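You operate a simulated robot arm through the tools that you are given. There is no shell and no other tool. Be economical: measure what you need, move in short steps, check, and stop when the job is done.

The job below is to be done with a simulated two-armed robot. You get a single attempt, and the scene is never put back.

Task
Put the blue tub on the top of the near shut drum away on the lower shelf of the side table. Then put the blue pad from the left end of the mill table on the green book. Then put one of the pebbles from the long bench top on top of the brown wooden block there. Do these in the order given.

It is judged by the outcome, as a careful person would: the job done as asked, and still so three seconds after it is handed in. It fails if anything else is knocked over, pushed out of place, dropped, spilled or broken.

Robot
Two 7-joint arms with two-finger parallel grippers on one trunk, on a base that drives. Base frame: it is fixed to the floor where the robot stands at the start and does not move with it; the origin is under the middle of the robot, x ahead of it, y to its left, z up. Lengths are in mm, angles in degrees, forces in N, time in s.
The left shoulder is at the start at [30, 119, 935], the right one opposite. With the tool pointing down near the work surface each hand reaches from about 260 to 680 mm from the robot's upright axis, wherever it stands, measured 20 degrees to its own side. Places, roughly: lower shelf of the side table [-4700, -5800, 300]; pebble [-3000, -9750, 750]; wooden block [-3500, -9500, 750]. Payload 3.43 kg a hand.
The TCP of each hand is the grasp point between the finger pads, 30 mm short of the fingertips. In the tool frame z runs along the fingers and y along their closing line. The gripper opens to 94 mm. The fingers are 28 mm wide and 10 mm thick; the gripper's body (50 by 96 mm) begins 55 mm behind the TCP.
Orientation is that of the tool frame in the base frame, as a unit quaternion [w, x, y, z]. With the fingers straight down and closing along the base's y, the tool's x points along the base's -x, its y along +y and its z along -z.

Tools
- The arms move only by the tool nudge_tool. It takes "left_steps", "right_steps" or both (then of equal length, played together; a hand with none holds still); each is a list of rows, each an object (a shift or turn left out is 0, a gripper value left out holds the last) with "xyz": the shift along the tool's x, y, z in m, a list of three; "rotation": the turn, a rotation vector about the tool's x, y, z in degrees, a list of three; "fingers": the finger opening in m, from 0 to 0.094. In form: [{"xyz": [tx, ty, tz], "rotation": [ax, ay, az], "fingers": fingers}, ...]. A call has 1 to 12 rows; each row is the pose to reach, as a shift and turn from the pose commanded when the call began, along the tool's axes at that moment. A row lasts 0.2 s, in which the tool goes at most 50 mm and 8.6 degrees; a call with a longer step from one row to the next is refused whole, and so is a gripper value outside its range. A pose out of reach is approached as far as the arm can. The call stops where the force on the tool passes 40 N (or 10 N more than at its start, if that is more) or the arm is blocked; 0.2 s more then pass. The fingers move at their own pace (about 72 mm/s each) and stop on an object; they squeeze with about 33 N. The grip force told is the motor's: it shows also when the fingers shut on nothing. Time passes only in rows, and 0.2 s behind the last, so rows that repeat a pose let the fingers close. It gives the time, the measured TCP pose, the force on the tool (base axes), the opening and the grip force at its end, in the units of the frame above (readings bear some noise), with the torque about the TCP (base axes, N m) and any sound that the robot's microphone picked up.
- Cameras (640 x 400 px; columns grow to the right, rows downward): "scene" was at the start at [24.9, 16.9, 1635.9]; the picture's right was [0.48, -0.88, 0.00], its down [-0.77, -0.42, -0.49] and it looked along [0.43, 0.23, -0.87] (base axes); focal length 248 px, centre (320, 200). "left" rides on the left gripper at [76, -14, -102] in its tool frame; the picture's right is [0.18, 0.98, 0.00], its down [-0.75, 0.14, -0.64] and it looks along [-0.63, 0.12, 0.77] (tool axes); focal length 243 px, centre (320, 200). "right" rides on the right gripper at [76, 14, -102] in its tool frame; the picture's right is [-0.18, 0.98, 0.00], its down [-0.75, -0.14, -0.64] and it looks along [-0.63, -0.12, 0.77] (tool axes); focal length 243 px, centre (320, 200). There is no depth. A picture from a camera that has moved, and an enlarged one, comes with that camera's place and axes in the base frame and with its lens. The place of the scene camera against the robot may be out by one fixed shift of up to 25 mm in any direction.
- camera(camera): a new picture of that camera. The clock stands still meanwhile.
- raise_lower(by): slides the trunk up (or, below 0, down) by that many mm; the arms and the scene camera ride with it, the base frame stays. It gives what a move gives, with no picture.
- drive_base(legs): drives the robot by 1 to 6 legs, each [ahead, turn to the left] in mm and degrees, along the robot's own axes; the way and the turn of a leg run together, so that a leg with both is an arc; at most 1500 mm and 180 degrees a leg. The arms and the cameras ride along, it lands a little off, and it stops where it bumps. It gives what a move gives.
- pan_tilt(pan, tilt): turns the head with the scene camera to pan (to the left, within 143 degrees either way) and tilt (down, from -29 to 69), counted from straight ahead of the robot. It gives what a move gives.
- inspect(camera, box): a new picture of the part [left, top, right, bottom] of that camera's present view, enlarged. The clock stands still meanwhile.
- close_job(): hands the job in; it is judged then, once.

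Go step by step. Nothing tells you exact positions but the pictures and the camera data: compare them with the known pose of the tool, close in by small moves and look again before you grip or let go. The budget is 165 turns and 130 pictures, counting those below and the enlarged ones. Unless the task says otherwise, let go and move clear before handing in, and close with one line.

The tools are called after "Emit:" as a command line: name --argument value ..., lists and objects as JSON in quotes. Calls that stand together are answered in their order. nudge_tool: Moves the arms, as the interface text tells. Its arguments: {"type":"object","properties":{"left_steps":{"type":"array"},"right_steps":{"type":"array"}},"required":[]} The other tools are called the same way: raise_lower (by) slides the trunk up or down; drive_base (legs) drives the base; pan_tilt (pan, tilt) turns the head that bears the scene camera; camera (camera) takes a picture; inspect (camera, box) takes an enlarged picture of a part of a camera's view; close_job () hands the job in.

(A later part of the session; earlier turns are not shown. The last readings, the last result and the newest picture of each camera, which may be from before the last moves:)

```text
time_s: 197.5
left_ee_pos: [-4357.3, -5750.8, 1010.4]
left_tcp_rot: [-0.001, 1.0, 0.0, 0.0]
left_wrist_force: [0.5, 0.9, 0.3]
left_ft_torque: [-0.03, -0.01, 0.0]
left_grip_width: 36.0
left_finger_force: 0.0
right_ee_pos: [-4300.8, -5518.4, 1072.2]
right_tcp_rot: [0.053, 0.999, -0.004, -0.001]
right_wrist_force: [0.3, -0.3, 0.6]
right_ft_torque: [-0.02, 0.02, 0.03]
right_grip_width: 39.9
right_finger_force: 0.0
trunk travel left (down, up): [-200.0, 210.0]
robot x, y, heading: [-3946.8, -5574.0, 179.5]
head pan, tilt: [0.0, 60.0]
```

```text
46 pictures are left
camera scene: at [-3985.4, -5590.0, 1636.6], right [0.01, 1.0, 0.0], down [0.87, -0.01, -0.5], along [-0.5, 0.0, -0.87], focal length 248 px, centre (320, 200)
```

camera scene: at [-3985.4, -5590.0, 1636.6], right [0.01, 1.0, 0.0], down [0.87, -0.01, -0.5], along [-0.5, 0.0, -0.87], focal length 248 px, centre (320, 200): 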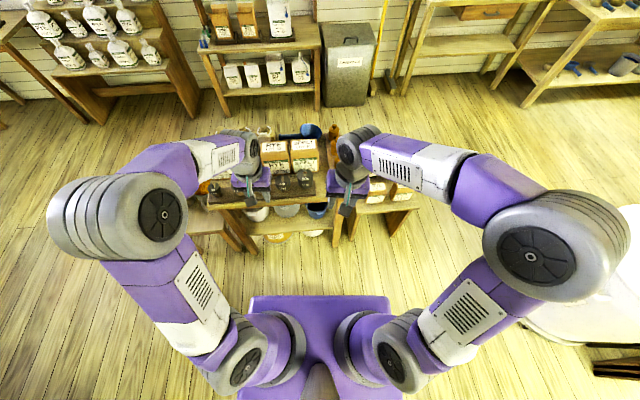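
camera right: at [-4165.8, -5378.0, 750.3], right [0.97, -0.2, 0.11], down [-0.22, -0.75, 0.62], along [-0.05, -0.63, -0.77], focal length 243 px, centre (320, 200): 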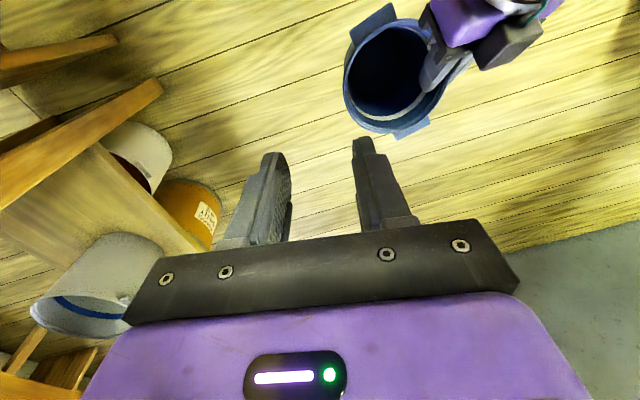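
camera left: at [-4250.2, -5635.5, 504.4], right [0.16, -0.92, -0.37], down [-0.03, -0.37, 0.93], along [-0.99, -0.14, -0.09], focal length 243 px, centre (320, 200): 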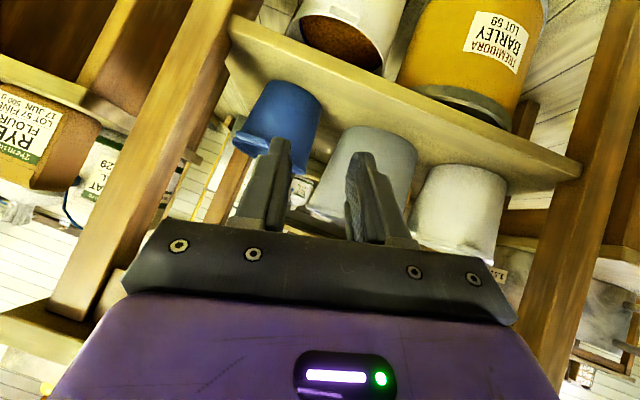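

Now I drive back along the known clear route, first stepping forward to turn away from the scale.

Emit:
drive_base --legs '[[125, 0], [0, -109.5], [755, 0], [0, -15], [900, 0]]'

Emit:
pan_tilt --pan -25 --tilt 35

Emit:
camera --camera "scene"

```text
time_s: 212.3
left_ee_pos: [-3218.5, -3686.6, 1010.0]
left_tcp_rot: [0.0, -0.466, 0.885, 0.001]
left_wrist_force: [0.3, -0.7, -0.4]
left_ft_torque: [-0.02, 0.01, -0.03]
left_grip_width: 35.8
left_finger_force: 0.0
right_ee_pos: [-3060.1, -3865.8, 1069.8]
right_tcp_rot: [-0.024, -0.463, 0.885, 0.047]
right_wrist_force: [-0.1, -0.2, -0.7]
right_ft_torque: [0.02, 0.01, -0.01]
right_grip_width: 39.8
right_finger_force: 0.1
trunk travel left (down, up): [-200.0, 210.0]
robot x, y, heading: [-3308.8, -4122.2, 54.9]
head pan, tilt: [0.0, 60.0]
```

```text
time_s: 213.2
left_ee_pos: [-3219.3, -3686.6, 1010.7]
left_tcp_rot: [0.0, -0.466, 0.885, -0.001]
left_wrist_force: [-0.7, 0.0, 0.9]
left_ft_torque: [-0.01, 0.01, -0.01]
left_grip_width: 35.8
left_finger_force: 0.1
right_ee_pos: [-3061.4, -3864.4, 1070.2]
right_tcp_rot: [-0.025, -0.463, 0.885, 0.047]
right_wrist_force: [0.1, 0.1, 0.3]
right_ft_torque: [0.03, 0.0, 0.03]
right_grip_width: 39.9
right_finger_force: 0.1
trunk travel left (down, up): [-200.0, 210.0]
robot x, y, heading: [-3305.2, -4127.2, 55.2]
head pan, tilt: [-25.0, 35.0]
```

```text
45 pictures are left
camera scene: at [-3252.0, -4120.2, 1670.9], right [0.5, -0.86, 0.0], down [-0.5, -0.29, -0.82], along [0.71, 0.41, -0.57], focal length 248 px, centre (320, 200)
```

scene: 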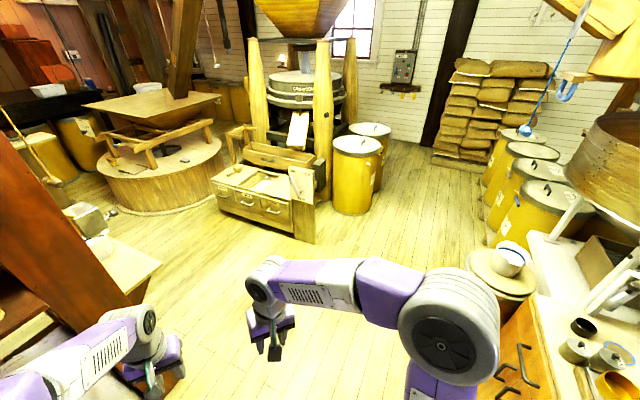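

The way east is clear. I follow the lane between the barrels back.

Emit:
drive_base --legs '[[0, -45], [930, 0], [0, -10], [1500, 0], [390, 0], [0, 46]]'

Emit:
pan_tilt --pan 0 --tilt 35

Emit:
camera --camera "scene"

```text
time_s: 232.1
left_ee_pos: [-323.4, -3537.0, 1011.6]
left_tcp_rot: [0.0, -0.397, 0.918, 0.0]
left_wrist_force: [0.6, -0.5, -0.4]
left_ft_torque: [0.02, 0.0, -0.01]
left_grip_width: 36.0
left_finger_force: 0.1
right_ee_pos: [-192.9, -3737.7, 1069.6]
right_tcp_rot: [-0.02, -0.393, 0.918, 0.049]
right_wrist_force: [0.4, -0.1, -0.6]
right_ft_torque: [-0.02, 0.04, 0.0]
right_grip_width: 40.1
right_finger_force: 0.1
trunk travel left (down, up): [-200.0, 210.0]
robot x, y, heading: [-476.9, -3957.7, 46.6]
head pan, tilt: [-25.0, 35.0]
```

```text
time_s: 233.0
left_ee_pos: [-323.9, -3537.3, 1010.5]
left_tcp_rot: [-0.001, -0.396, 0.918, 0.0]
left_wrist_force: [0.3, -0.1, -0.6]
left_ft_torque: [0.03, 0.03, 0.0]
left_grip_width: 36.2
left_finger_force: 0.0
right_ee_pos: [-193.0, -3737.4, 1070.7]
right_tcp_rot: [-0.02, -0.394, 0.918, 0.05]
right_wrist_force: [0.2, 0.3, -0.4]
right_ft_torque: [0.01, 0.0, 0.0]
right_grip_width: 39.9
right_finger_force: 0.1
trunk travel left (down, up): [-200.0, 210.0]
robot x, y, heading: [-476.8, -3960.3, 46.4]
head pan, tilt: [0.0, 35.0]
```

```text
44 pictures are left
camera scene: at [-440.2, -3929.5, 1670.9], right [0.72, -0.69, 0.0], down [-0.4, -0.41, -0.82], along [0.57, 0.59, -0.57], focal length 248 px, centre (320, 200)
```

scene: 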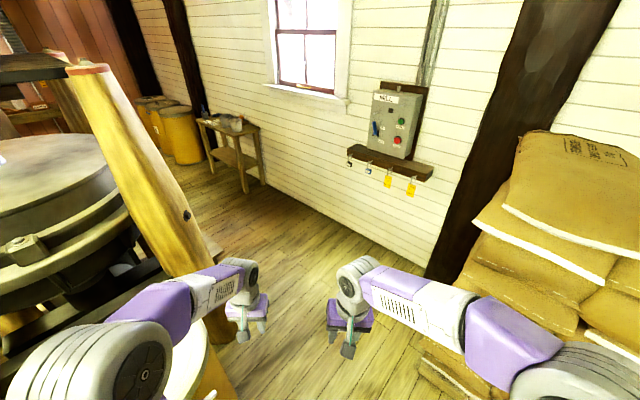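

Sacks here are taller than I thought and the right elbow sticks out. I raise the trunk and extend both hands forward and down, which draws the elbows in.

Emit:
raise_lower --by 200

Emit:
nudge_tool --left_steps '[{"xyz": [-0.01, 0, 0.03]}, {"xyz": [-0.02, 0, 0.06]}, {"xyz": [-0.03, -0.01, 0.09]}, {"xyz": [-0.03, -0.02, 0.12]}, {"xyz": [-0.03, -0.03, 0.15]}, {"xyz": [-0.03, -0.04, 0.18]}, {"xyz": [-0.03, -0.04, 0.21]}, {"xyz": [-0.03, -0.04, 0.21]}]' --right_steps '[{"xyz": [-0.02, -0.01, 0.03]}, {"xyz": [-0.04, -0.02, 0.06]}, {"xyz": [-0.06, -0.03, 0.1]}, {"xyz": [-0.08, -0.04, 0.14]}, {"xyz": [-0.09, -0.05, 0.18]}, {"xyz": [-0.1, -0.06, 0.22]}, {"xyz": [-0.1, -0.06, 0.25]}, {"xyz": [-0.1, -0.06, 0.25]}]'

Emit:
camera --camera "scene"

```text
time_s: 235.1
left_ee_pos: [-323.6, -3537.1, 1211.0]
left_tcp_rot: [0.0, -0.398, 0.918, -0.001]
left_wrist_force: [0.5, 0.0, 0.0]
left_ft_torque: [0.01, 0.0, 0.01]
left_grip_width: 35.8
left_finger_force: 0.0
right_ee_pos: [-193.5, -3737.8, 1270.6]
right_tcp_rot: [-0.02, -0.394, 0.918, 0.049]
right_wrist_force: [-1.0, -0.4, 0.1]
right_ft_torque: [0.01, -0.01, 0.01]
right_grip_width: 40.1
right_finger_force: 0.0
trunk travel left (down, up): [-400.0, 10.0]
robot x, y, heading: [-475.7, -3960.5, 46.4]
head pan, tilt: [0.0, 35.0]
```

```text
time_s: 236.9
left_ee_pos: [-272.9, -3543.7, 1000.9]
left_tcp_rot: [0.0, -0.397, 0.918, 0.0]
left_wrist_force: [1.0, -0.9, 0.0]
left_ft_torque: [0.01, 0.0, 0.01]
left_grip_width: 36.0
left_finger_force: 0.0
right_ee_pos: [-99.3, -3688.0, 1015.8]
right_tcp_rot: [-0.021, -0.393, 0.918, 0.05]
right_wrist_force: [0.4, -0.7, -0.6]
right_ft_torque: [-0.01, 0.03, 0.02]
right_grip_width: 40.0
right_finger_force: 0.0
trunk travel left (down, up): [-400.0, 10.0]
robot x, y, heading: [-473.9, -3956.3, 46.3]
head pan, tilt: [0.0, 35.0]
```

```text
43 pictures are left
camera scene: at [-440.6, -3930.4, 1871.0], right [0.72, -0.69, 0.0], down [-0.4, -0.41, -0.82], along [0.57, 0.59, -0.57], focal length 248 px, centre (320, 200)
```

scene: 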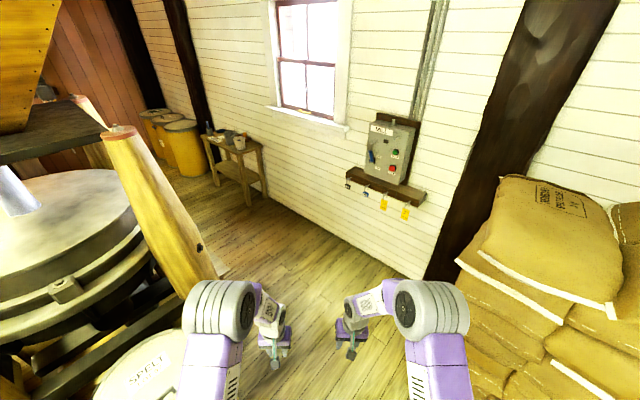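

Elbows are now narrow. I drive past the sacks and up the aisle to the mill table's left end, then turn to face it.

Emit:
drive_base --legs '[[1130, 0], [0, 47.7], [1500, 0], [880, 0]]'

Emit:
pan_tilt --pan -60 --tilt 50

Emit:
camera --camera "scene"

```text
time_s: 256.1
left_ee_pos: [-15.3, -346.7, 1001.3]
left_tcp_rot: [0.0, 0.731, -0.682, 0.0]
left_wrist_force: [0.0, 0.6, -0.6]
left_ft_torque: [-0.02, 0.04, 0.02]
left_grip_width: 35.9
left_finger_force: 0.1
right_ee_pos: [208.9, -317.2, 1016.8]
right_tcp_rot: [0.038, 0.728, -0.683, -0.037]
right_wrist_force: [0.4, 0.3, -0.5]
right_ft_torque: [0.0, -0.02, -0.01]
right_grip_width: 40.1
right_finger_force: 0.1
trunk travel left (down, up): [-400.0, 10.0]
robot x, y, heading: [147.7, -778.5, 93.6]
head pan, tilt: [0.0, 35.0]
```

```text
time_s: 257.4
left_ee_pos: [-14.8, -346.1, 1000.2]
left_tcp_rot: [0.001, 0.731, -0.682, 0.0]
left_wrist_force: [-0.5, -0.5, 0.0]
left_ft_torque: [-0.02, 0.03, 0.01]
left_grip_width: 35.7
left_finger_force: 0.1
right_ee_pos: [209.2, -317.2, 1016.4]
right_tcp_rot: [0.039, 0.728, -0.683, -0.036]
right_wrist_force: [1.2, 0.5, 0.5]
right_ft_torque: [0.02, -0.01, 0.0]
right_grip_width: 39.8
right_finger_force: 0.1
trunk travel left (down, up): [-400.0, 10.0]
robot x, y, heading: [152.5, -778.7, 93.5]
head pan, tilt: [-60.0, 50.0]
```

```text
42 pictures are left
camera scene: at [213.2, -779.4, 1849.2], right [0.55, -0.83, 0.0], down [-0.64, -0.42, -0.64], along [0.54, 0.36, -0.77], focal length 248 px, centre (320, 200)
```

scene: 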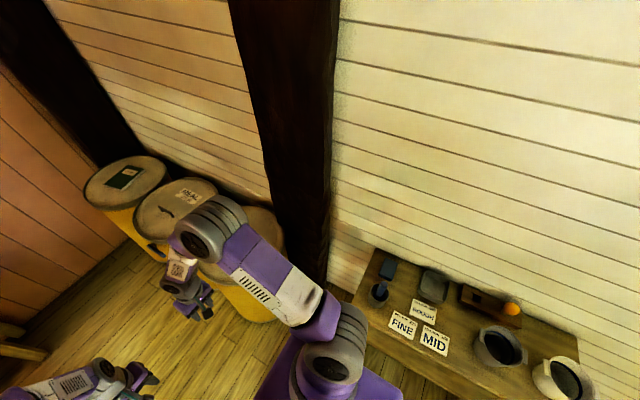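

The pad (dark blue) lies near (794,-759) at the table's left end; the green book on the left drum near (460,840). I reposition to face the table with room to turn.

Emit:
drive_base --legs '[[200, 0], [0, -33.5], [-380, 0], [0, -60], [240, 0]]'

Emit:
pan_tilt --pan 5 --tilt 50

Emit:
camera --camera "scene"

```text
time_s: 266.6
left_ee_pos: [625.5, -773.8, 1001.3]
left_tcp_rot: [-0.001, 0.0, 1.0, 0.0]
left_wrist_force: [1.2, -0.2, -0.9]
left_ft_torque: [0.03, 0.04, 0.02]
left_grip_width: 36.1
left_finger_force: 0.0
right_ee_pos: [639.0, -999.7, 1016.4]
right_tcp_rot: [0.001, 0.003, 0.999, 0.053]
right_wrist_force: [0.8, -0.3, 0.3]
right_ft_torque: [0.01, -0.05, -0.01]
right_grip_width: 39.8
right_finger_force: 0.1
trunk travel left (down, up): [-400.0, 10.0]
robot x, y, heading: [184.4, -906.6, -0.1]
head pan, tilt: [-60.0, 50.0]
```

```text
time_s: 268.0
left_ee_pos: [623.6, -775.7, 1001.8]
left_tcp_rot: [0.0, 0.0, 1.0, -0.001]
left_wrist_force: [-0.6, 0.2, 1.1]
left_ft_torque: [0.0, -0.01, 0.0]
left_grip_width: 36.1
left_finger_force: 0.1
right_ee_pos: [638.3, -1000.7, 1015.3]
right_tcp_rot: [0.001, 0.002, 0.999, 0.054]
right_wrist_force: [-0.3, 0.1, -0.6]
right_ft_torque: [0.02, 0.01, -0.01]
right_grip_width: 39.9
right_finger_force: 0.0
trunk travel left (down, up): [-400.0, 10.0]
robot x, y, heading: [182.7, -909.2, -0.6]
head pan, tilt: [5.0, 50.0]
```

```text
41 pictures are left
camera scene: at [227.4, -917.2, 1849.2], right [0.08, -1.0, 0.0], down [-0.76, -0.06, -0.64], along [0.64, 0.05, -0.77], focal length 248 px, centre (320, 200)
```

scene: 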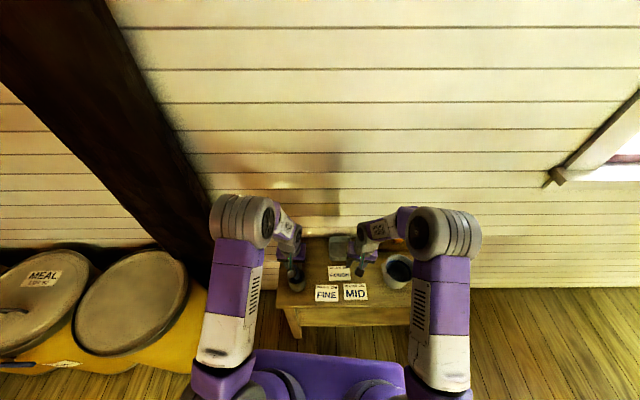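

The left hand is near the pad, above the mortar. I look with its camera.

Emit:
nudge_tool --left_steps '[{"fingers": 0.094}, {"fingers": 0.094}, {"fingers": 0.094}]'

Emit:
camera --camera "left"

```text
time_s: 268.8
left_ee_pos: [624.3, -774.0, 1000.5]
left_tcp_rot: [0.0, 0.0, 1.0, 0.0]
left_wrist_force: [-0.2, 0.5, -0.3]
left_ft_torque: [-0.02, -0.02, 0.0]
left_grip_width: 93.7
left_finger_force: 0.2
right_ee_pos: [638.5, -999.1, 1016.0]
right_tcp_rot: [0.0, 0.002, 0.999, 0.053]
right_wrist_force: [1.1, 0.0, -0.5]
right_ft_torque: [-0.01, -0.01, -0.01]
right_grip_width: 40.2
right_finger_force: 0.1
trunk travel left (down, up): [-400.0, 10.0]
robot x, y, heading: [185.3, -907.8, -0.4]
head pan, tilt: [5.0, 50.0]
```

```text
40 pictures are left
camera left: at [548.1, -788.5, 1105.0], right [-0.18, 0.98, 0.0], down [0.75, 0.14, 0.64], along [0.63, 0.12, -0.77], focal length 243 px, centre (320, 200)
```

left: 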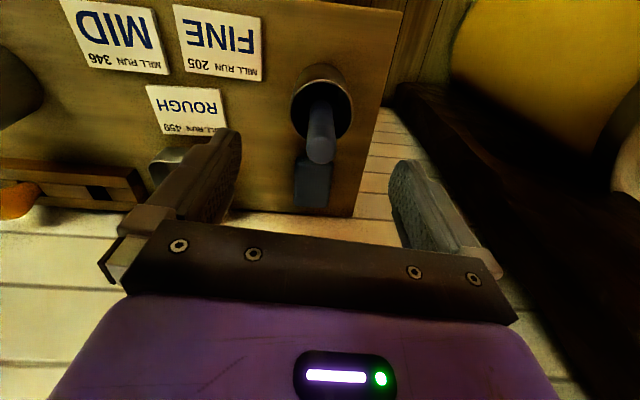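

The pad lies at about (795,-757), ~60 mm wide along y, behind the mortar whose pestle leans toward it. I move the base a little closer and position the hand high above the pad's far half.

Emit:
drive_base --legs '[[45, 0]]'

Emit:
nudge_tool --left_steps '[{"xyz": [-0.04, 0.005, 0]}, {"xyz": [-0.08, 0.01, 0]}, {"xyz": [-0.11, 0.018, 0.0]}, {"xyz": [-0.142, 0.018, 0.02]}, {"xyz": [-0.142, 0.018, 0.04]}, {"xyz": [-0.142, 0.018, 0.05]}]'

Emit:
camera --camera "left"

```text
time_s: 269.7
left_ee_pos: [669.4, -775.0, 1001.1]
left_tcp_rot: [0.0, 0.0, 1.0, 0.0]
left_wrist_force: [-0.7, -0.6, 0.0]
left_ft_torque: [0.0, 0.03, -0.03]
left_grip_width: 93.8
left_finger_force: 0.0
right_ee_pos: [681.8, -1001.4, 1015.9]
right_tcp_rot: [0.001, 0.003, 0.999, 0.053]
right_wrist_force: [-0.1, -0.1, 0.7]
right_ft_torque: [0.03, 0.02, 0.0]
right_grip_width: 40.4
right_finger_force: 0.1
trunk travel left (down, up): [-400.0, 10.0]
robot x, y, heading: [226.1, -910.2, -0.4]
head pan, tilt: [5.0, 50.0]
```

```text
time_s: 271.1
left_ee_pos: [810.7, -757.1, 950.2]
left_tcp_rot: [0.0, 0.001, 1.0, 0.0]
left_wrist_force: [0.1, 0.1, -0.4]
left_ft_torque: [-0.02, -0.02, -0.01]
left_grip_width: 94.1
left_finger_force: 0.1
right_ee_pos: [682.0, -999.7, 1014.7]
right_tcp_rot: [0.001, 0.002, 0.999, 0.053]
right_wrist_force: [0.1, 0.4, 1.6]
right_ft_torque: [-0.01, 0.04, 0.0]
right_grip_width: 39.9
right_finger_force: 0.1
trunk travel left (down, up): [-400.0, 10.0]
robot x, y, heading: [228.6, -908.9, -0.4]
head pan, tilt: [5.0, 50.0]
```

```text
39 pictures are left
camera left: at [733.8, -771.5, 1055.1], right [-0.18, 0.98, 0.0], down [0.75, 0.14, 0.64], along [0.63, 0.12, -0.77], focal length 243 px, centre (320, 200)
```

left: 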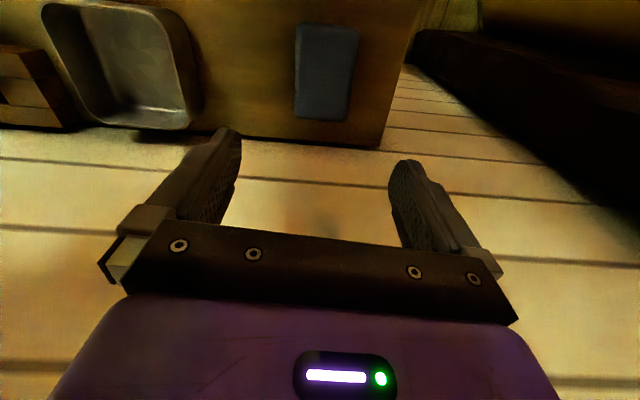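

The pad centre is about (800,-754), top at z≈755, turned ~6°. I align and go down with open fingers around it, stopping shy of the table.

Emit:
nudge_tool --left_steps '[{"xyz": [-0.003, 0.004, 0.03], "rotation": [0, 0, -6]}, {"xyz": [-0.003, 0.004, 0.07], "rotation": [0, 0, -6]}, {"xyz": [-0.003, 0.004, 0.11], "rotation": [0, 0, -6]}, {"xyz": [-0.003, 0.004, 0.145], "rotation": [0, 0, -6]}, {"xyz": [-0.003, 0.004, 0.175], "rotation": [0, 0, -6]}, {"xyz": [-0.003, 0.004, 0.175], "rotation": [0, 0, -6]}]'

Emit:
camera --camera "left"

Emit:
inspect --camera "scene" --box '[220, 190, 420, 320]'

```text
time_s: 272.5
left_ee_pos: [811.5, -753.1, 786.5]
left_tcp_rot: [-0.001, -0.052, 0.999, 0.0]
left_wrist_force: [0.4, -0.2, 0.4]
left_ft_torque: [-0.01, 0.0, -0.01]
left_grip_width: 94.3
left_finger_force: 0.2
left hand out of reach, approached as far as the arm can: row 5, 6
right_ee_pos: [681.7, -1000.1, 1017.3]
right_tcp_rot: [0.001, 0.003, 0.999, 0.054]
right_wrist_force: [-0.9, -0.7, -1.6]
right_ft_torque: [0.03, 0.01, -0.01]
right_grip_width: 39.9
right_finger_force: 0.1
trunk travel left (down, up): [-400.0, 10.0]
robot x, y, heading: [227.9, -912.2, -0.6]
head pan, tilt: [5.0, 50.0]
```

```text
38 pictures are left
camera left: at [735.4, -775.3, 890.8], right [-0.29, 0.96, 0.0], down [0.74, 0.22, 0.64], along [0.61, 0.18, -0.77], focal length 243 px, centre (320, 200)
```

left: 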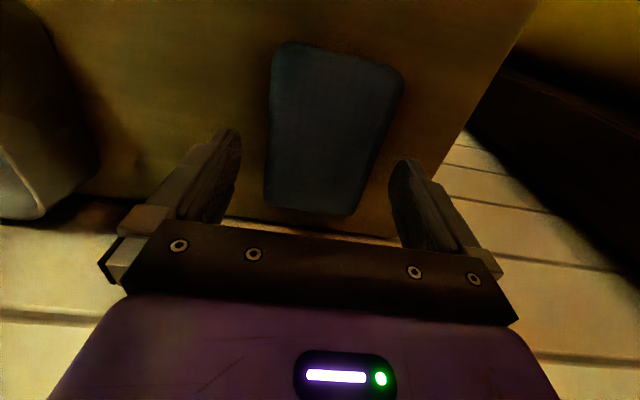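

```text
3.08 times, centred on (320, 255) of scene
camera zoom: at [271.7, -917.4, 1849.2], right [0.08, -1.0, 0.0], down [-0.76, -0.06, -0.64], along [0.64, 0.05, -0.77], focal length 763 px, centre (320, 31)
```

zoom: 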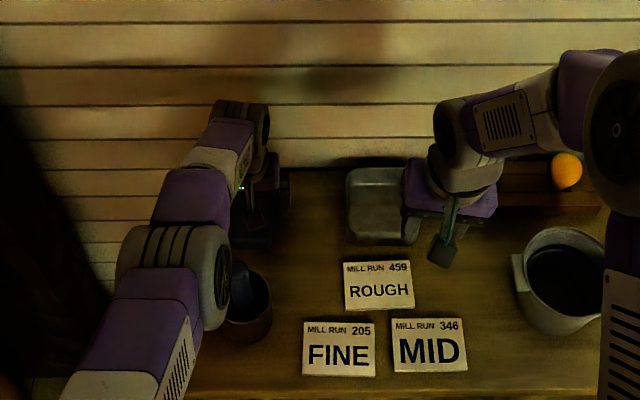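

The arm is at its lower limit, so I lower with the trunk the last 20 mm.

Emit:
raise_lower --by -20

Emit:
camera --camera "left"

```text
time_s: 273.1
left_ee_pos: [810.1, -752.6, 769.8]
left_tcp_rot: [0.001, -0.052, 0.999, 0.0]
left_wrist_force: [-9.1, -0.4, 25.2]
left_ft_torque: [-0.3, 0.6, -0.17]
left_grip_width: 93.9
left_finger_force: 0.0
right_ee_pos: [680.7, -1001.2, 997.8]
right_tcp_rot: [0.002, 0.003, 0.999, 0.054]
right_wrist_force: [1.4, -0.9, 0.1]
right_ft_torque: [-0.02, 0.01, -0.03]
right_grip_width: 40.0
right_finger_force: 0.1
trunk travel left (down, up): [-380.0, 30.0]
robot x, y, heading: [227.5, -907.2, -0.5]
head pan, tilt: [5.0, 50.0]
```

```text
36 pictures are left
camera left: at [735.2, -775.4, 873.8], right [-0.29, 0.96, 0.0], down [0.73, 0.22, 0.64], along [0.62, 0.18, -0.77], focal length 243 px, centre (320, 200)
```

left: 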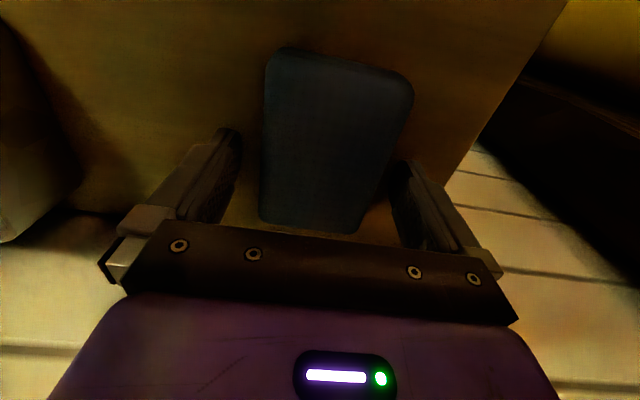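

The tips touch the table (z≈740). I lift 3 mm and close on the pad.

Emit:
raise_lower --by 4

Emit:
nudge_tool --left_steps '[{"fingers": 0.08}, {"fingers": 0.06}, {"fingers": 0.03}, {"fingers": 0.0}, {"fingers": 0.0}, {"fingers": 0.0}]'

Emit:
raise_lower --by 26

Emit:
camera --camera "left"

```text
time_s: 273.7
left_ee_pos: [810.2, -753.6, 769.8]
left_tcp_rot: [-0.002, -0.052, 0.999, 0.001]
left_wrist_force: [0.0, 0.1, 0.0]
left_ft_torque: [0.02, -0.03, -0.02]
left_grip_width: 93.8
left_finger_force: 0.1
right_ee_pos: [681.5, -1000.2, 1000.4]
right_tcp_rot: [0.001, 0.002, 0.999, 0.054]
right_wrist_force: [0.0, 0.1, -0.2]
right_ft_torque: [0.04, 0.02, 0.0]
right_grip_width: 39.8
right_finger_force: 0.1
trunk travel left (down, up): [-384.0, 26.0]
robot x, y, heading: [226.6, -912.2, -0.4]
head pan, tilt: [5.0, 50.0]
```

```text
time_s: 275.1
left_ee_pos: [810.2, -753.5, 771.1]
left_tcp_rot: [-0.001, -0.052, 0.999, 0.0]
left_wrist_force: [0.3, 0.2, 0.6]
left_ft_torque: [-0.01, 0.02, -0.01]
left_grip_width: 68.9
left_finger_force: 32.6
right_ee_pos: [682.5, -999.9, 1000.0]
right_tcp_rot: [0.0, 0.003, 0.999, 0.053]
right_wrist_force: [0.0, -0.3, 0.1]
right_ft_torque: [-0.02, 0.0, 0.0]
right_grip_width: 40.0
right_finger_force: 0.1
trunk travel left (down, up): [-384.0, 26.0]
robot x, y, heading: [226.1, -902.9, -0.4]
head pan, tilt: [5.0, 50.0]
```

```text
time_s: 275.8
left_ee_pos: [810.5, -752.2, 796.8]
left_tcp_rot: [0.0, -0.053, 0.999, 0.0]
left_wrist_force: [1.1, 1.0, -0.4]
left_ft_torque: [0.02, -0.01, -0.01]
left_grip_width: 68.4
left_finger_force: 32.7
right_ee_pos: [682.7, -999.1, 1026.7]
right_tcp_rot: [0.0, 0.003, 0.999, 0.053]
right_wrist_force: [-0.5, -0.4, 0.9]
right_ft_torque: [-0.01, -0.02, 0.01]
right_grip_width: 40.3
right_finger_force: 0.2
trunk travel left (down, up): [-410.0, 0.0]
robot x, y, heading: [227.4, -909.1, -0.6]
head pan, tilt: [5.0, 50.0]
```

```text
35 pictures are left
camera left: at [735.9, -775.3, 900.9], right [-0.29, 0.96, 0.0], down [0.73, 0.22, 0.64], along [0.61, 0.18, -0.77], focal length 243 px, centre (320, 200)
```

left: 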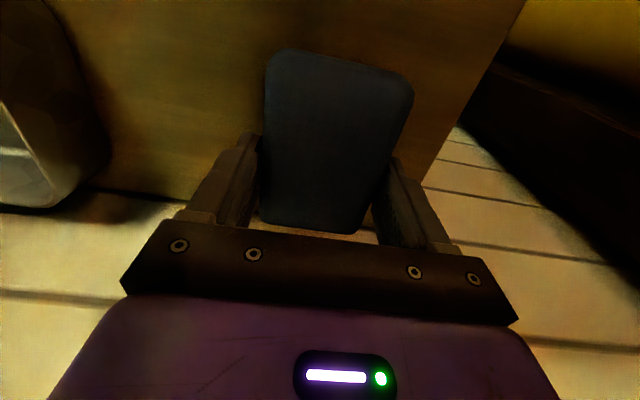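

The pad is held (68 mm). I lift it well above the mortar and draw it back.

Emit:
nudge_tool --left_steps '[{"xyz": [0, 0, -0.04]}, {"xyz": [0, 0, -0.08]}, {"xyz": [0, 0, -0.12]}, {"xyz": [0, 0, -0.16]}, {"xyz": [0, 0, -0.2]}, {"xyz": [0.04, 0, -0.22]}, {"xyz": [0.08, 0, -0.23]}, {"xyz": [0.12, 0, -0.23]}, {"xyz": [0.15, 0, -0.23]}, {"xyz": [0.15, 0, -0.23]}]'

Emit:
pan_tilt --pan 50 --tilt 45

Emit:
camera --camera "scene"

```text
time_s: 278.0
left_ee_pos: [660.6, -768.6, 1027.1]
left_tcp_rot: [0.0, -0.052, 0.999, 0.0]
left_wrist_force: [0.3, 0.1, 0.5]
left_ft_torque: [0.0, -0.03, -0.01]
left_grip_width: 68.4
left_finger_force: 32.8
right_ee_pos: [681.2, -1000.3, 1026.1]
right_tcp_rot: [0.0, 0.003, 0.999, 0.053]
right_wrist_force: [-0.8, 0.2, -0.2]
right_ft_torque: [0.06, 0.01, 0.01]
right_grip_width: 39.9
right_finger_force: 0.2
trunk travel left (down, up): [-410.0, 0.0]
robot x, y, heading: [226.2, -912.5, -0.4]
head pan, tilt: [5.0, 50.0]
```

```text
time_s: 279.1
left_ee_pos: [660.9, -769.8, 1027.4]
left_tcp_rot: [0.0, -0.051, 0.999, 0.0]
left_wrist_force: [0.0, -0.1, -0.1]
left_ft_torque: [0.01, 0.02, -0.02]
left_grip_width: 68.4
left_finger_force: 32.7
right_ee_pos: [682.5, -1001.7, 1027.2]
right_tcp_rot: [0.001, 0.002, 0.999, 0.053]
right_wrist_force: [-0.4, -0.3, -0.6]
right_ft_torque: [0.0, 0.01, -0.02]
right_grip_width: 40.0
right_finger_force: 0.1
trunk travel left (down, up): [-410.0, 0.0]
robot x, y, heading: [225.9, -912.3, -0.4]
head pan, tilt: [50.0, 45.0]
```

```text
34 pictures are left
camera scene: at [247.6, -861.7, 1866.1], right [0.76, -0.65, 0.0], down [-0.46, -0.54, -0.71], along [0.46, 0.54, -0.71], focal length 248 px, centre (320, 200)
```

scene: 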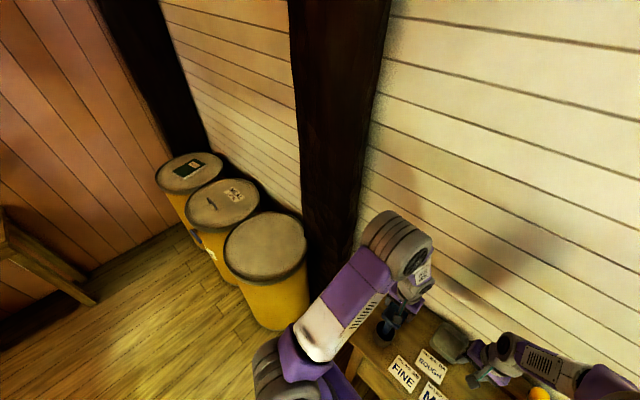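

Pad held securely. The book on the left drum is near (462,833). I back off, drive north behind the drums and face the left drum at an angle.

Emit:
drive_base --legs '[[-430, 0], [0, 90.4], [1355, 0], [0, -75], [165, 0]]'

Emit:
pan_tilt --pan 10 --tilt 50

Emit:
camera --camera "scene"

Emit:
camera --camera "left"

```text
time_s: 296.1
left_ee_pos: [360.6, 720.4, 1026.3]
left_tcp_rot: [0.0, -0.183, 0.983, 0.0]
left_wrist_force: [-0.5, -0.6, -1.4]
left_ft_torque: [-0.01, 0.01, 0.0]
left_grip_width: 68.4
left_finger_force: 32.9
right_ee_pos: [441.8, 504.3, 1025.9]
right_tcp_rot: [-0.006, -0.128, 0.99, 0.053]
right_wrist_force: [0.3, -0.1, -0.1]
right_ft_torque: [0.01, -0.04, 0.0]
right_grip_width: 39.9
right_finger_force: 0.0
trunk travel left (down, up): [-410.0, 0.0]
robot x, y, heading: [-21.2, 470.7, 14.9]
head pan, tilt: [50.0, 45.0]
```

```text
time_s: 297.2
left_ee_pos: [359.3, 719.9, 1027.2]
left_tcp_rot: [0.0, -0.183, 0.983, 0.0]
left_wrist_force: [-0.3, 0.1, -1.4]
left_ft_torque: [0.0, -0.02, 0.0]
left_grip_width: 68.5
left_finger_force: 33.2
right_ee_pos: [441.6, 504.8, 1025.6]
right_tcp_rot: [-0.007, -0.128, 0.99, 0.053]
right_wrist_force: [0.3, 0.4, -0.5]
right_ft_torque: [-0.03, -0.01, 0.03]
right_grip_width: 39.9
right_finger_force: 0.1
trunk travel left (down, up): [-410.0, 0.0]
robot x, y, heading: [-21.0, 474.9, 14.7]
head pan, tilt: [10.0, 50.0]
```

```text
33 pictures are left
camera scene: at [16.8, 482.9, 1859.2], right [0.42, -0.91, 0.0], down [-0.7, -0.32, -0.64], along [0.58, 0.27, -0.77], focal length 248 px, centre (320, 200)
```

scene: 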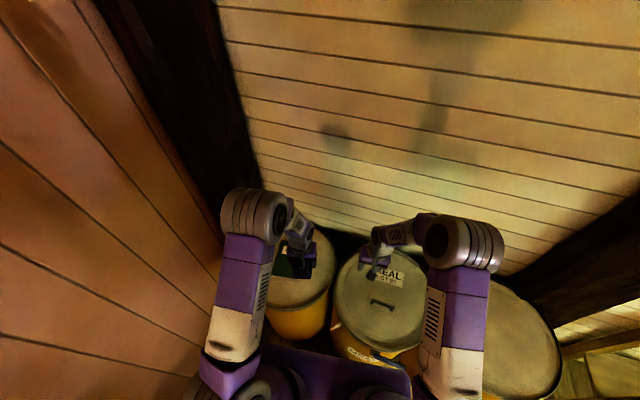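

```text
32 pictures are left
camera left: at [293.8, 679.8, 1131.2], right [-0.53, 0.85, 0.0], down [0.65, 0.4, 0.64], along [0.55, 0.34, -0.77], focal length 243 px, centre (320, 200)
```

left: 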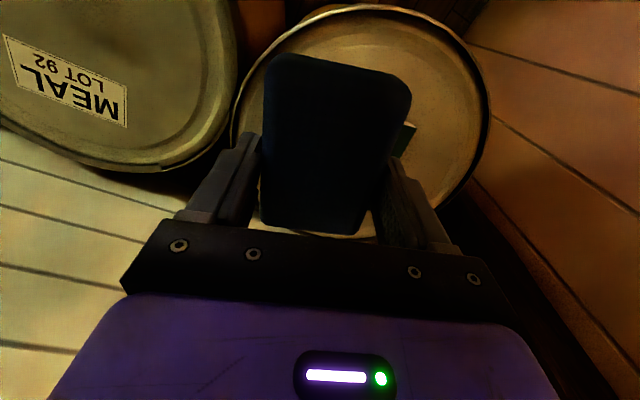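

The pad hides the book from the hand camera; I zoom the scene camera in on it.

Emit:
inspect --camera "scene" --box '[230, 220, 350, 310]'

```text
4.44 times, centred on (290, 265) of scene
camera zoom: at [16.8, 482.9, 1859.2], right [0.42, -0.91, 0.0], down [-0.7, -0.32, -0.64], along [0.58, 0.27, -0.77], focal length 1102 px, centre (453, -89)
```

zoom: 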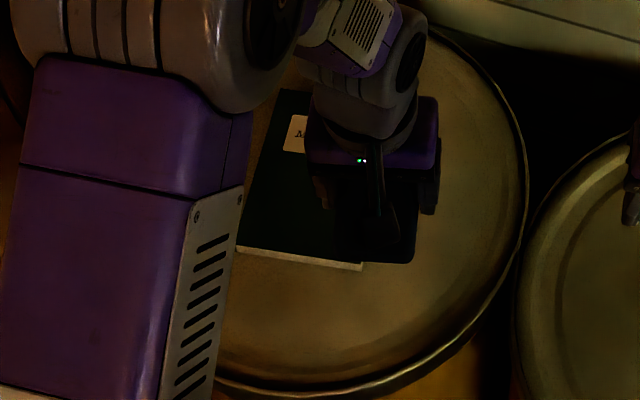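

The book measures about 127×192 mm, centre near (452,845), long axis ~17°. I lower the trunk a bit, move the pad over it and come down close.

Emit:
raise_lower --by -70

Emit:
nudge_tool --left_steps '[{"xyz": [-0.034, 0.021, 0], "rotation": [0, 0, 2]}, {"xyz": [-0.068, 0.042, 0], "rotation": [0, 0, 4]}, {"xyz": [-0.102, 0.063, 0], "rotation": [0, 0, 4]}, {"xyz": [-0.1375, 0.084, 0], "rotation": [0, 0, 4]}, {"xyz": [-0.1375, 0.084, 0.04], "rotation": [0, 0, 4]}, {"xyz": [-0.1375, 0.084, 0.08], "rotation": [0, 0, 4]}, {"xyz": [-0.1375, 0.084, 0.115], "rotation": [0, 0, 4]}, {"xyz": [-0.1375, 0.084, 0.115], "rotation": [0, 0, 4]}]'

Emit:
camera --camera "left"

Emit:
inspect --camera "scene" --box '[220, 200, 360, 310]'

```text
time_s: 298.2
left_ee_pos: [360.3, 721.0, 957.1]
left_tcp_rot: [0.0, -0.182, 0.983, 0.0]
left_wrist_force: [-0.7, -0.2, 0.1]
left_ft_torque: [0.0, 0.0, -0.03]
left_grip_width: 68.6
left_finger_force: 32.2
right_ee_pos: [440.8, 503.7, 956.3]
right_tcp_rot: [-0.007, -0.129, 0.99, 0.053]
right_wrist_force: [-0.4, -0.7, 0.2]
right_ft_torque: [0.01, -0.01, 0.0]
right_grip_width: 40.0
right_finger_force: 0.0
trunk travel left (down, up): [-340.0, 70.0]
robot x, y, heading: [-22.4, 471.5, 14.7]
head pan, tilt: [10.0, 50.0]
```

```text
time_s: 300.0
left_ee_pos: [458.2, 847.5, 842.4]
left_tcp_rot: [0.0, -0.15, 0.989, 0.0]
left_wrist_force: [-0.6, -0.3, -0.8]
left_ft_torque: [0.01, 0.0, -0.02]
left_grip_width: 68.3
left_finger_force: 32.4
right_ee_pos: [440.6, 502.8, 955.9]
right_tcp_rot: [-0.006, -0.129, 0.99, 0.054]
right_wrist_force: [-0.2, -0.4, 0.5]
right_ft_torque: [-0.01, 0.01, -0.01]
right_grip_width: 39.8
right_finger_force: 0.1
trunk travel left (down, up): [-340.0, 70.0]
robot x, y, heading: [-19.0, 474.2, 14.6]
head pan, tilt: [10.0, 50.0]
```

```text
30 pictures are left
camera left: at [388.6, 812.5, 945.3], right [-0.46, 0.89, 0.0], down [0.68, 0.36, 0.64], along [0.57, 0.3, -0.77], focal length 243 px, centre (320, 200)
```

left: 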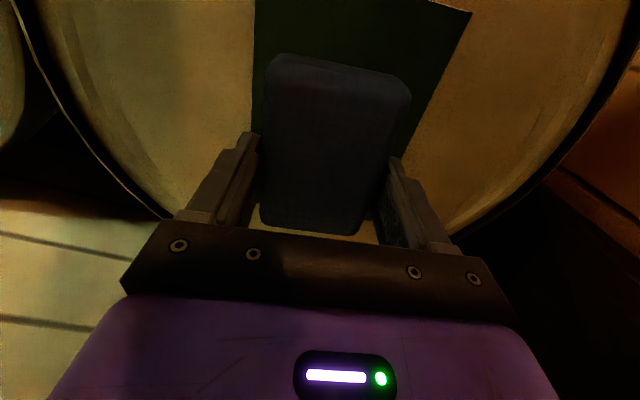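

```text
3.64 times, centred on (290, 255) of scene
camera zoom: at [16.0, 482.4, 1789.2], right [0.42, -0.91, 0.0], down [-0.7, -0.32, -0.64], along [0.58, 0.27, -0.77], focal length 902 px, centre (429, 0)
```

zoom: 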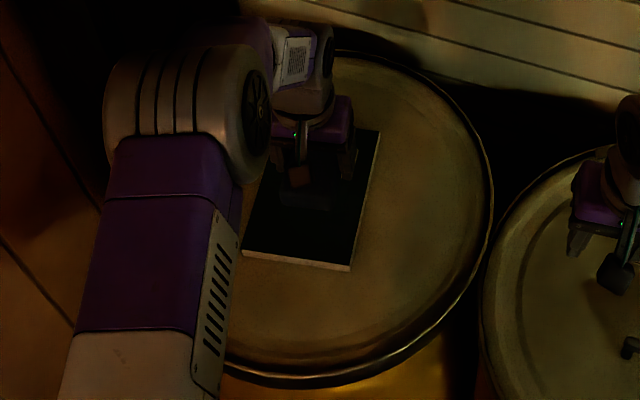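

The book's centre works out at about (447,857); I shift 12 mm left and descend gently.

Emit:
nudge_tool --left_steps '[{"xyz": [0, 0.012, 0]}, {"xyz": [0, 0.012, 0.02]}, {"xyz": [0, 0.012, 0.034]}, {"xyz": [0, 0.012, 0.036]}, {"xyz": [0, 0.012, 0.036]}]'

Emit:
nudge_tool --left_steps '[{"xyz": [0, 0, 0.003]}, {"xyz": [0, 0, 0.006]}, {"xyz": [0, 0, 0.006]}]'

Emit:
inspect --camera "scene" --box '[220, 200, 360, 310]'

```text
time_s: 301.2
left_ee_pos: [454.2, 859.2, 806.0]
left_tcp_rot: [0.0, -0.15, 0.989, 0.0]
left_wrist_force: [-0.1, -0.9, -0.1]
left_ft_torque: [0.01, 0.0, 0.01]
left_grip_width: 68.4
left_finger_force: 32.9
right_ee_pos: [440.6, 503.0, 957.5]
right_tcp_rot: [-0.005, -0.128, 0.99, 0.053]
right_wrist_force: [1.1, 0.2, 0.1]
right_ft_torque: [0.02, 0.02, 0.02]
right_grip_width: 39.7
right_finger_force: 0.1
trunk travel left (down, up): [-340.0, 70.0]
robot x, y, heading: [-22.9, 473.5, 14.5]
head pan, tilt: [10.0, 50.0]
```

```text
time_s: 302.0
left_ee_pos: [454.7, 859.7, 801.1]
left_tcp_rot: [0.0, -0.148, 0.989, 0.001]
left_wrist_force: [0.6, 0.0, -0.6]
left_ft_torque: [-0.01, -0.02, 0.02]
left_grip_width: 68.3
left_finger_force: 32.9
right_ee_pos: [439.7, 502.4, 956.8]
right_tcp_rot: [-0.006, -0.129, 0.99, 0.053]
right_wrist_force: [0.3, -0.1, 0.0]
right_ft_torque: [-0.03, -0.02, 0.02]
right_grip_width: 39.9
right_finger_force: 0.0
trunk travel left (down, up): [-340.0, 70.0]
robot x, y, heading: [-21.7, 475.9, 14.8]
head pan, tilt: [10.0, 50.0]
```

```text
3.64 times, centred on (290, 255) of scene
camera zoom: at [16.4, 482.6, 1789.2], right [0.42, -0.91, 0.0], down [-0.7, -0.32, -0.64], along [0.58, 0.27, -0.77], focal length 902 px, centre (429, 0)
```

zoom: 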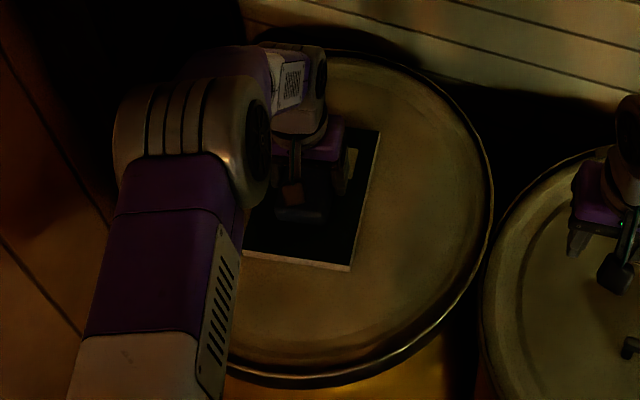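

Still free of contact; I continue down in 4 mm steps until I feel the book.

Emit:
nudge_tool --left_steps '[{"xyz": [0, 0, 0.003]}, {"xyz": [0, 0, 0.006]}, {"xyz": [0, 0, 0.006]}]'

Emit:
nudge_tool --left_steps '[{"xyz": [0, 0, 0.003]}, {"xyz": [0, 0, 0.005]}, {"xyz": [0, 0, 0.005]}]'

Emit:
camera --camera "left"

```text
time_s: 302.8
left_ee_pos: [454.3, 860.0, 795.3]
left_tcp_rot: [0.0, -0.149, 0.989, 0.0]
left_wrist_force: [0.1, -0.2, -0.6]
left_ft_torque: [0.03, 0.0, 0.01]
left_grip_width: 68.6
left_finger_force: 33.2
right_ee_pos: [440.4, 503.0, 956.4]
right_tcp_rot: [-0.006, -0.128, 0.99, 0.052]
right_wrist_force: [0.0, 0.3, 1.2]
right_ft_torque: [0.0, -0.02, 0.03]
right_grip_width: 40.0
right_finger_force: 0.1
trunk travel left (down, up): [-340.0, 70.0]
robot x, y, heading: [-22.2, 474.7, 14.7]
head pan, tilt: [10.0, 50.0]
```

```text
time_s: 303.6
left_ee_pos: [455.5, 859.9, 789.1]
left_tcp_rot: [0.0, -0.15, 0.989, -0.001]
left_wrist_force: [-1.2, -0.7, -0.1]
left_ft_torque: [0.01, 0.0, -0.04]
left_grip_width: 68.5
left_finger_force: 32.9
right_ee_pos: [442.3, 503.2, 956.6]
right_tcp_rot: [-0.006, -0.129, 0.99, 0.052]
right_wrist_force: [0.8, 0.6, 0.4]
right_ft_torque: [0.02, 0.01, 0.0]
right_grip_width: 39.9
right_finger_force: 0.1
trunk travel left (down, up): [-340.0, 70.0]
robot x, y, heading: [-21.3, 473.1, 14.7]
head pan, tilt: [10.0, 50.0]
```

```text
27 pictures are left
camera left: at [385.0, 823.7, 892.8], right [-0.46, 0.89, 0.0], down [0.68, 0.36, 0.64], along [0.57, 0.3, -0.77], focal length 243 px, centre (320, 200)
```

left: 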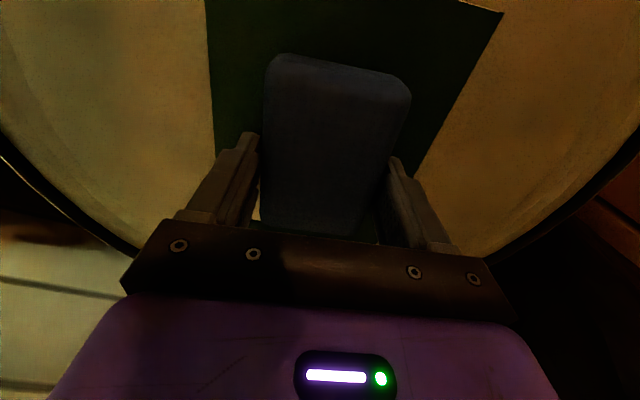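

Emit:
nudge_tool --left_steps '[{"xyz": [0, 0, 0.003]}, {"xyz": [0, 0, 0.006]}, {"xyz": [0, 0, 0.006]}]'

Emit:
nudge_tool --left_steps '[{"xyz": [0, 0, 0.002]}, {"xyz": [0, 0, 0.004]}, {"xyz": [0, 0, 0.004]}]'

```text
time_s: 304.4
left_ee_pos: [454.5, 860.3, 784.1]
left_tcp_rot: [0.0, -0.148, 0.989, -0.001]
left_wrist_force: [-0.5, 0.4, -1.2]
left_ft_torque: [-0.02, 0.05, 0.03]
left_grip_width: 68.4
left_finger_force: 33.0
right_ee_pos: [440.3, 503.1, 956.3]
right_tcp_rot: [-0.006, -0.128, 0.99, 0.053]
right_wrist_force: [-0.3, 0.2, 0.3]
right_ft_torque: [0.02, 0.02, 0.02]
right_grip_width: 40.1
right_finger_force: 0.1
trunk travel left (down, up): [-340.0, 70.0]
robot x, y, heading: [-23.6, 474.4, 14.8]
head pan, tilt: [10.0, 50.0]
```

```text
time_s: 305.2
left_ee_pos: [454.7, 860.0, 779.6]
left_tcp_rot: [0.0, -0.149, 0.989, 0.0]
left_wrist_force: [-0.9, 0.1, 9.7]
left_ft_torque: [-0.26, 0.44, 0.01]
left_grip_width: 68.4
left_finger_force: 33.1
right_ee_pos: [439.3, 502.5, 957.2]
right_tcp_rot: [-0.006, -0.128, 0.99, 0.053]
right_wrist_force: [-0.1, 0.4, 0.0]
right_ft_torque: [-0.02, 0.0, 0.01]
right_grip_width: 39.8
right_finger_force: 0.1
trunk travel left (down, up): [-340.0, 70.0]
robot x, y, heading: [-20.3, 473.4, 14.7]
head pan, tilt: [10.0, 50.0]
```

Contact with the book (about 10 N). I release and rise.

Emit:
nudge_tool --left_steps '[{"fingers": 0.075}, {"fingers": 0.088}, {"fingers": 0.088}, {"xyz": [0, 0, -0.03], "fingers": 0.088}, {"xyz": [0, 0, -0.07], "fingers": 0.088}, {"xyz": [0, 0, -0.11], "fingers": 0.088}, {"xyz": [0, 0, -0.15], "fingers": 0.088}, {"xyz": [0, 0, -0.19], "fingers": 0.088}, {"xyz": [0.03, -0.02, -0.22], "fingers": 0.088}, {"xyz": [0.06, -0.05, -0.23], "fingers": 0.088}]'

Emit:
camera --camera "left"

```text
time_s: 307.4
left_ee_pos: [410.5, 793.7, 1010.0]
left_tcp_rot: [0.0, -0.149, 0.989, 0.0]
left_wrist_force: [0.1, -0.3, -0.6]
left_ft_torque: [0.0, -0.01, 0.02]
left_grip_width: 87.9
left_finger_force: 0.0
right_ee_pos: [441.5, 502.0, 955.5]
right_tcp_rot: [-0.006, -0.128, 0.99, 0.053]
right_wrist_force: [0.2, -1.1, 0.3]
right_ft_torque: [0.02, -0.03, 0.06]
right_grip_width: 40.0
right_finger_force: 0.1
trunk travel left (down, up): [-340.0, 70.0]
robot x, y, heading: [-18.6, 469.9, 14.5]
head pan, tilt: [10.0, 50.0]
```

```text
26 pictures are left
camera left: at [340.9, 757.0, 1113.4], right [-0.46, 0.89, 0.0], down [0.68, 0.36, 0.64], along [0.57, 0.3, -0.77], focal length 243 px, centre (320, 200)
```

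left: 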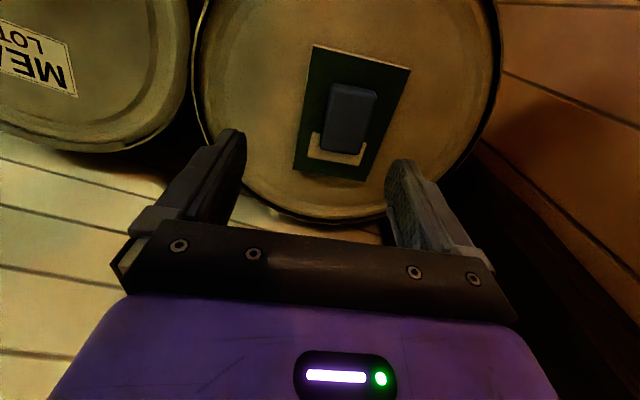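

The pad lies squarely on the green book: part two is done. Now I tuck the hands and start the long drive to the long bench.

Emit:
raise_lower --by 65

Emit:
nudge_tool --left_steps '[{"xyz": [0.02, -0.03, 0.02]}, {"xyz": [0.04, -0.06, 0.04]}, {"xyz": [0.04, -0.09, 0.06]}, {"xyz": [0.04, -0.09, 0.06]}]'

Emit:
drive_base --legs '[[-300, 0], [0, -92], [1500, 0], [1040, 0], [0, -9.5], [950, 0]]'

```text
time_s: 308.5
left_ee_pos: [410.3, 793.6, 1073.2]
left_tcp_rot: [0.0, -0.148, 0.989, 0.0]
left_wrist_force: [-0.2, 0.8, -0.6]
left_ft_torque: [-0.02, 0.01, 0.01]
left_grip_width: 88.2
left_finger_force: 0.0
right_ee_pos: [441.7, 503.1, 1020.4]
right_tcp_rot: [-0.007, -0.127, 0.99, 0.053]
right_wrist_force: [0.2, -1.2, -0.4]
right_ft_torque: [0.01, -0.02, -0.01]
right_grip_width: 39.9
right_finger_force: 0.1
trunk travel left (down, up): [-405.0, 5.0]
robot x, y, heading: [-20.7, 471.4, 14.7]
head pan, tilt: [10.0, 50.0]
```

```text
time_s: 309.5
left_ee_pos: [398.8, 695.8, 1015.7]
left_tcp_rot: [0.0, -0.149, 0.989, 0.0]
left_wrist_force: [-0.1, -0.3, -0.7]
left_ft_torque: [0.02, -0.01, 0.0]
left_grip_width: 87.8
left_finger_force: 0.1
right_ee_pos: [440.6, 502.9, 1021.3]
right_tcp_rot: [-0.007, -0.129, 0.99, 0.053]
right_wrist_force: [0.1, 0.1, -0.3]
right_ft_torque: [-0.04, -0.02, 0.0]
right_grip_width: 40.1
right_finger_force: 0.1
trunk travel left (down, up): [-405.0, 5.0]
robot x, y, heading: [-24.9, 471.4, 14.6]
head pan, tilt: [10.0, 50.0]
```

```text
time_s: 332.6
left_ee_pos: [501.0, -3467.0, 1014.8]
left_tcp_rot: [0.0, 0.666, 0.746, 0.0]
left_wrist_force: [-0.3, 0.1, -0.1]
left_ft_torque: [-0.01, -0.01, 0.0]
left_grip_width: 88.2
left_finger_force: 0.0
right_ee_pos: [302.2, -3474.3, 1021.4]
right_tcp_rot: [0.037, 0.68, 0.731, 0.039]
right_wrist_force: [-0.4, 0.4, 0.0]
right_ft_torque: [-0.03, 0.0, 0.01]
right_grip_width: 40.2
right_finger_force: 0.0
trunk travel left (down, up): [-405.0, 5.0]
robot x, y, heading: [357.6, -3009.8, -86.0]
head pan, tilt: [10.0, 50.0]
```

I continue along the known lane westward.

Emit:
drive_base --legs '[[0, -45.3], [1260, 0], [0, -48.7], [1500, 0], [420, 0]]'

```text
time_s: 348.0
left_ee_pos: [-2001.9, -4063.4, 1019.2]
left_tcp_rot: [0.0, 1.0, 0.014, -0.004]
left_wrist_force: [-0.3, 0.3, -0.1]
left_ft_torque: [0.0, 0.02, 0.0]
left_grip_width: 87.8
left_finger_force: 0.0
right_ee_pos: [-1992.1, -3864.9, 1025.4]
right_tcp_rot: [0.053, 0.999, -0.006, -0.006]
right_wrist_force: [0.5, -0.3, 0.5]
right_ft_torque: [0.01, 0.0, -0.01]
right_grip_width: 39.8
right_finger_force: 0.1
trunk travel left (down, up): [-405.0, 5.0]
robot x, y, heading: [-1545.5, -3958.5, 179.3]
head pan, tilt: [10.0, 50.0]
stopped in leg 4: the robot was blocked; the commanded pose is now the measured one
```

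Blocked — probably the raised head against the overhead chute. I back off a bit and look.

Emit:
drive_base --legs '[[-120, 0]]'

Emit:
pan_tilt --pan 0 --tilt 5

Emit:
camera --camera "scene"

```text
time_s: 349.3
left_ee_pos: [-1892.0, -4063.1, 1014.2]
left_tcp_rot: [0.001, 1.0, 0.015, 0.001]
left_wrist_force: [-0.2, 0.8, 0.0]
left_ft_torque: [0.0, 0.03, 0.01]
left_grip_width: 87.8
left_finger_force: 0.1
right_ee_pos: [-1881.7, -3866.1, 1021.4]
right_tcp_rot: [0.053, 0.999, -0.006, 0.0]
right_wrist_force: [0.4, 0.1, 0.1]
right_ft_torque: [0.0, 0.01, 0.01]
right_grip_width: 40.2
right_finger_force: 0.1
trunk travel left (down, up): [-405.0, 5.0]
robot x, y, heading: [-1429.5, -3963.3, 179.4]
head pan, tilt: [10.0, 50.0]
```

```text
time_s: 350.4
left_ee_pos: [-1891.6, -4063.3, 1014.8]
left_tcp_rot: [0.001, 1.0, 0.015, 0.001]
left_wrist_force: [0.0, -0.8, -0.8]
left_ft_torque: [-0.01, -0.02, -0.02]
left_grip_width: 88.1
left_finger_force: 0.1
right_ee_pos: [-1882.3, -3865.9, 1021.1]
right_tcp_rot: [0.054, 0.999, -0.006, -0.001]
right_wrist_force: [0.2, 0.6, 0.0]
right_ft_torque: [-0.01, 0.0, 0.03]
right_grip_width: 40.0
right_finger_force: 0.1
trunk travel left (down, up): [-405.0, 5.0]
robot x, y, heading: [-1427.5, -3956.8, 179.1]
head pan, tilt: [0.0, 5.0]
```

```text
25 pictures are left
camera scene: at [-1493.1, -3973.9, 1924.1], right [0.01, 1.0, 0.0], down [0.09, 0.0, -1.0], along [-1.0, 0.01, -0.09], focal length 248 px, centre (320, 200)
```

scene: 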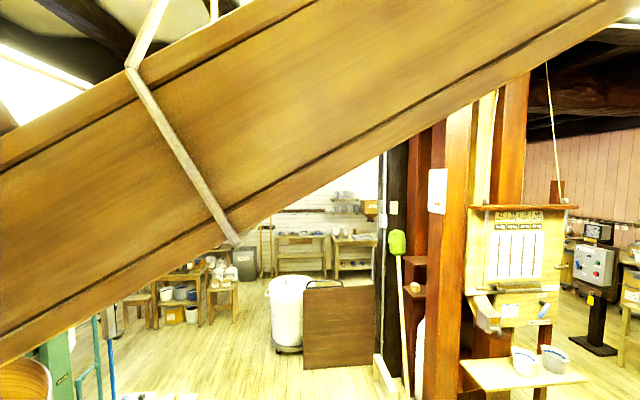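

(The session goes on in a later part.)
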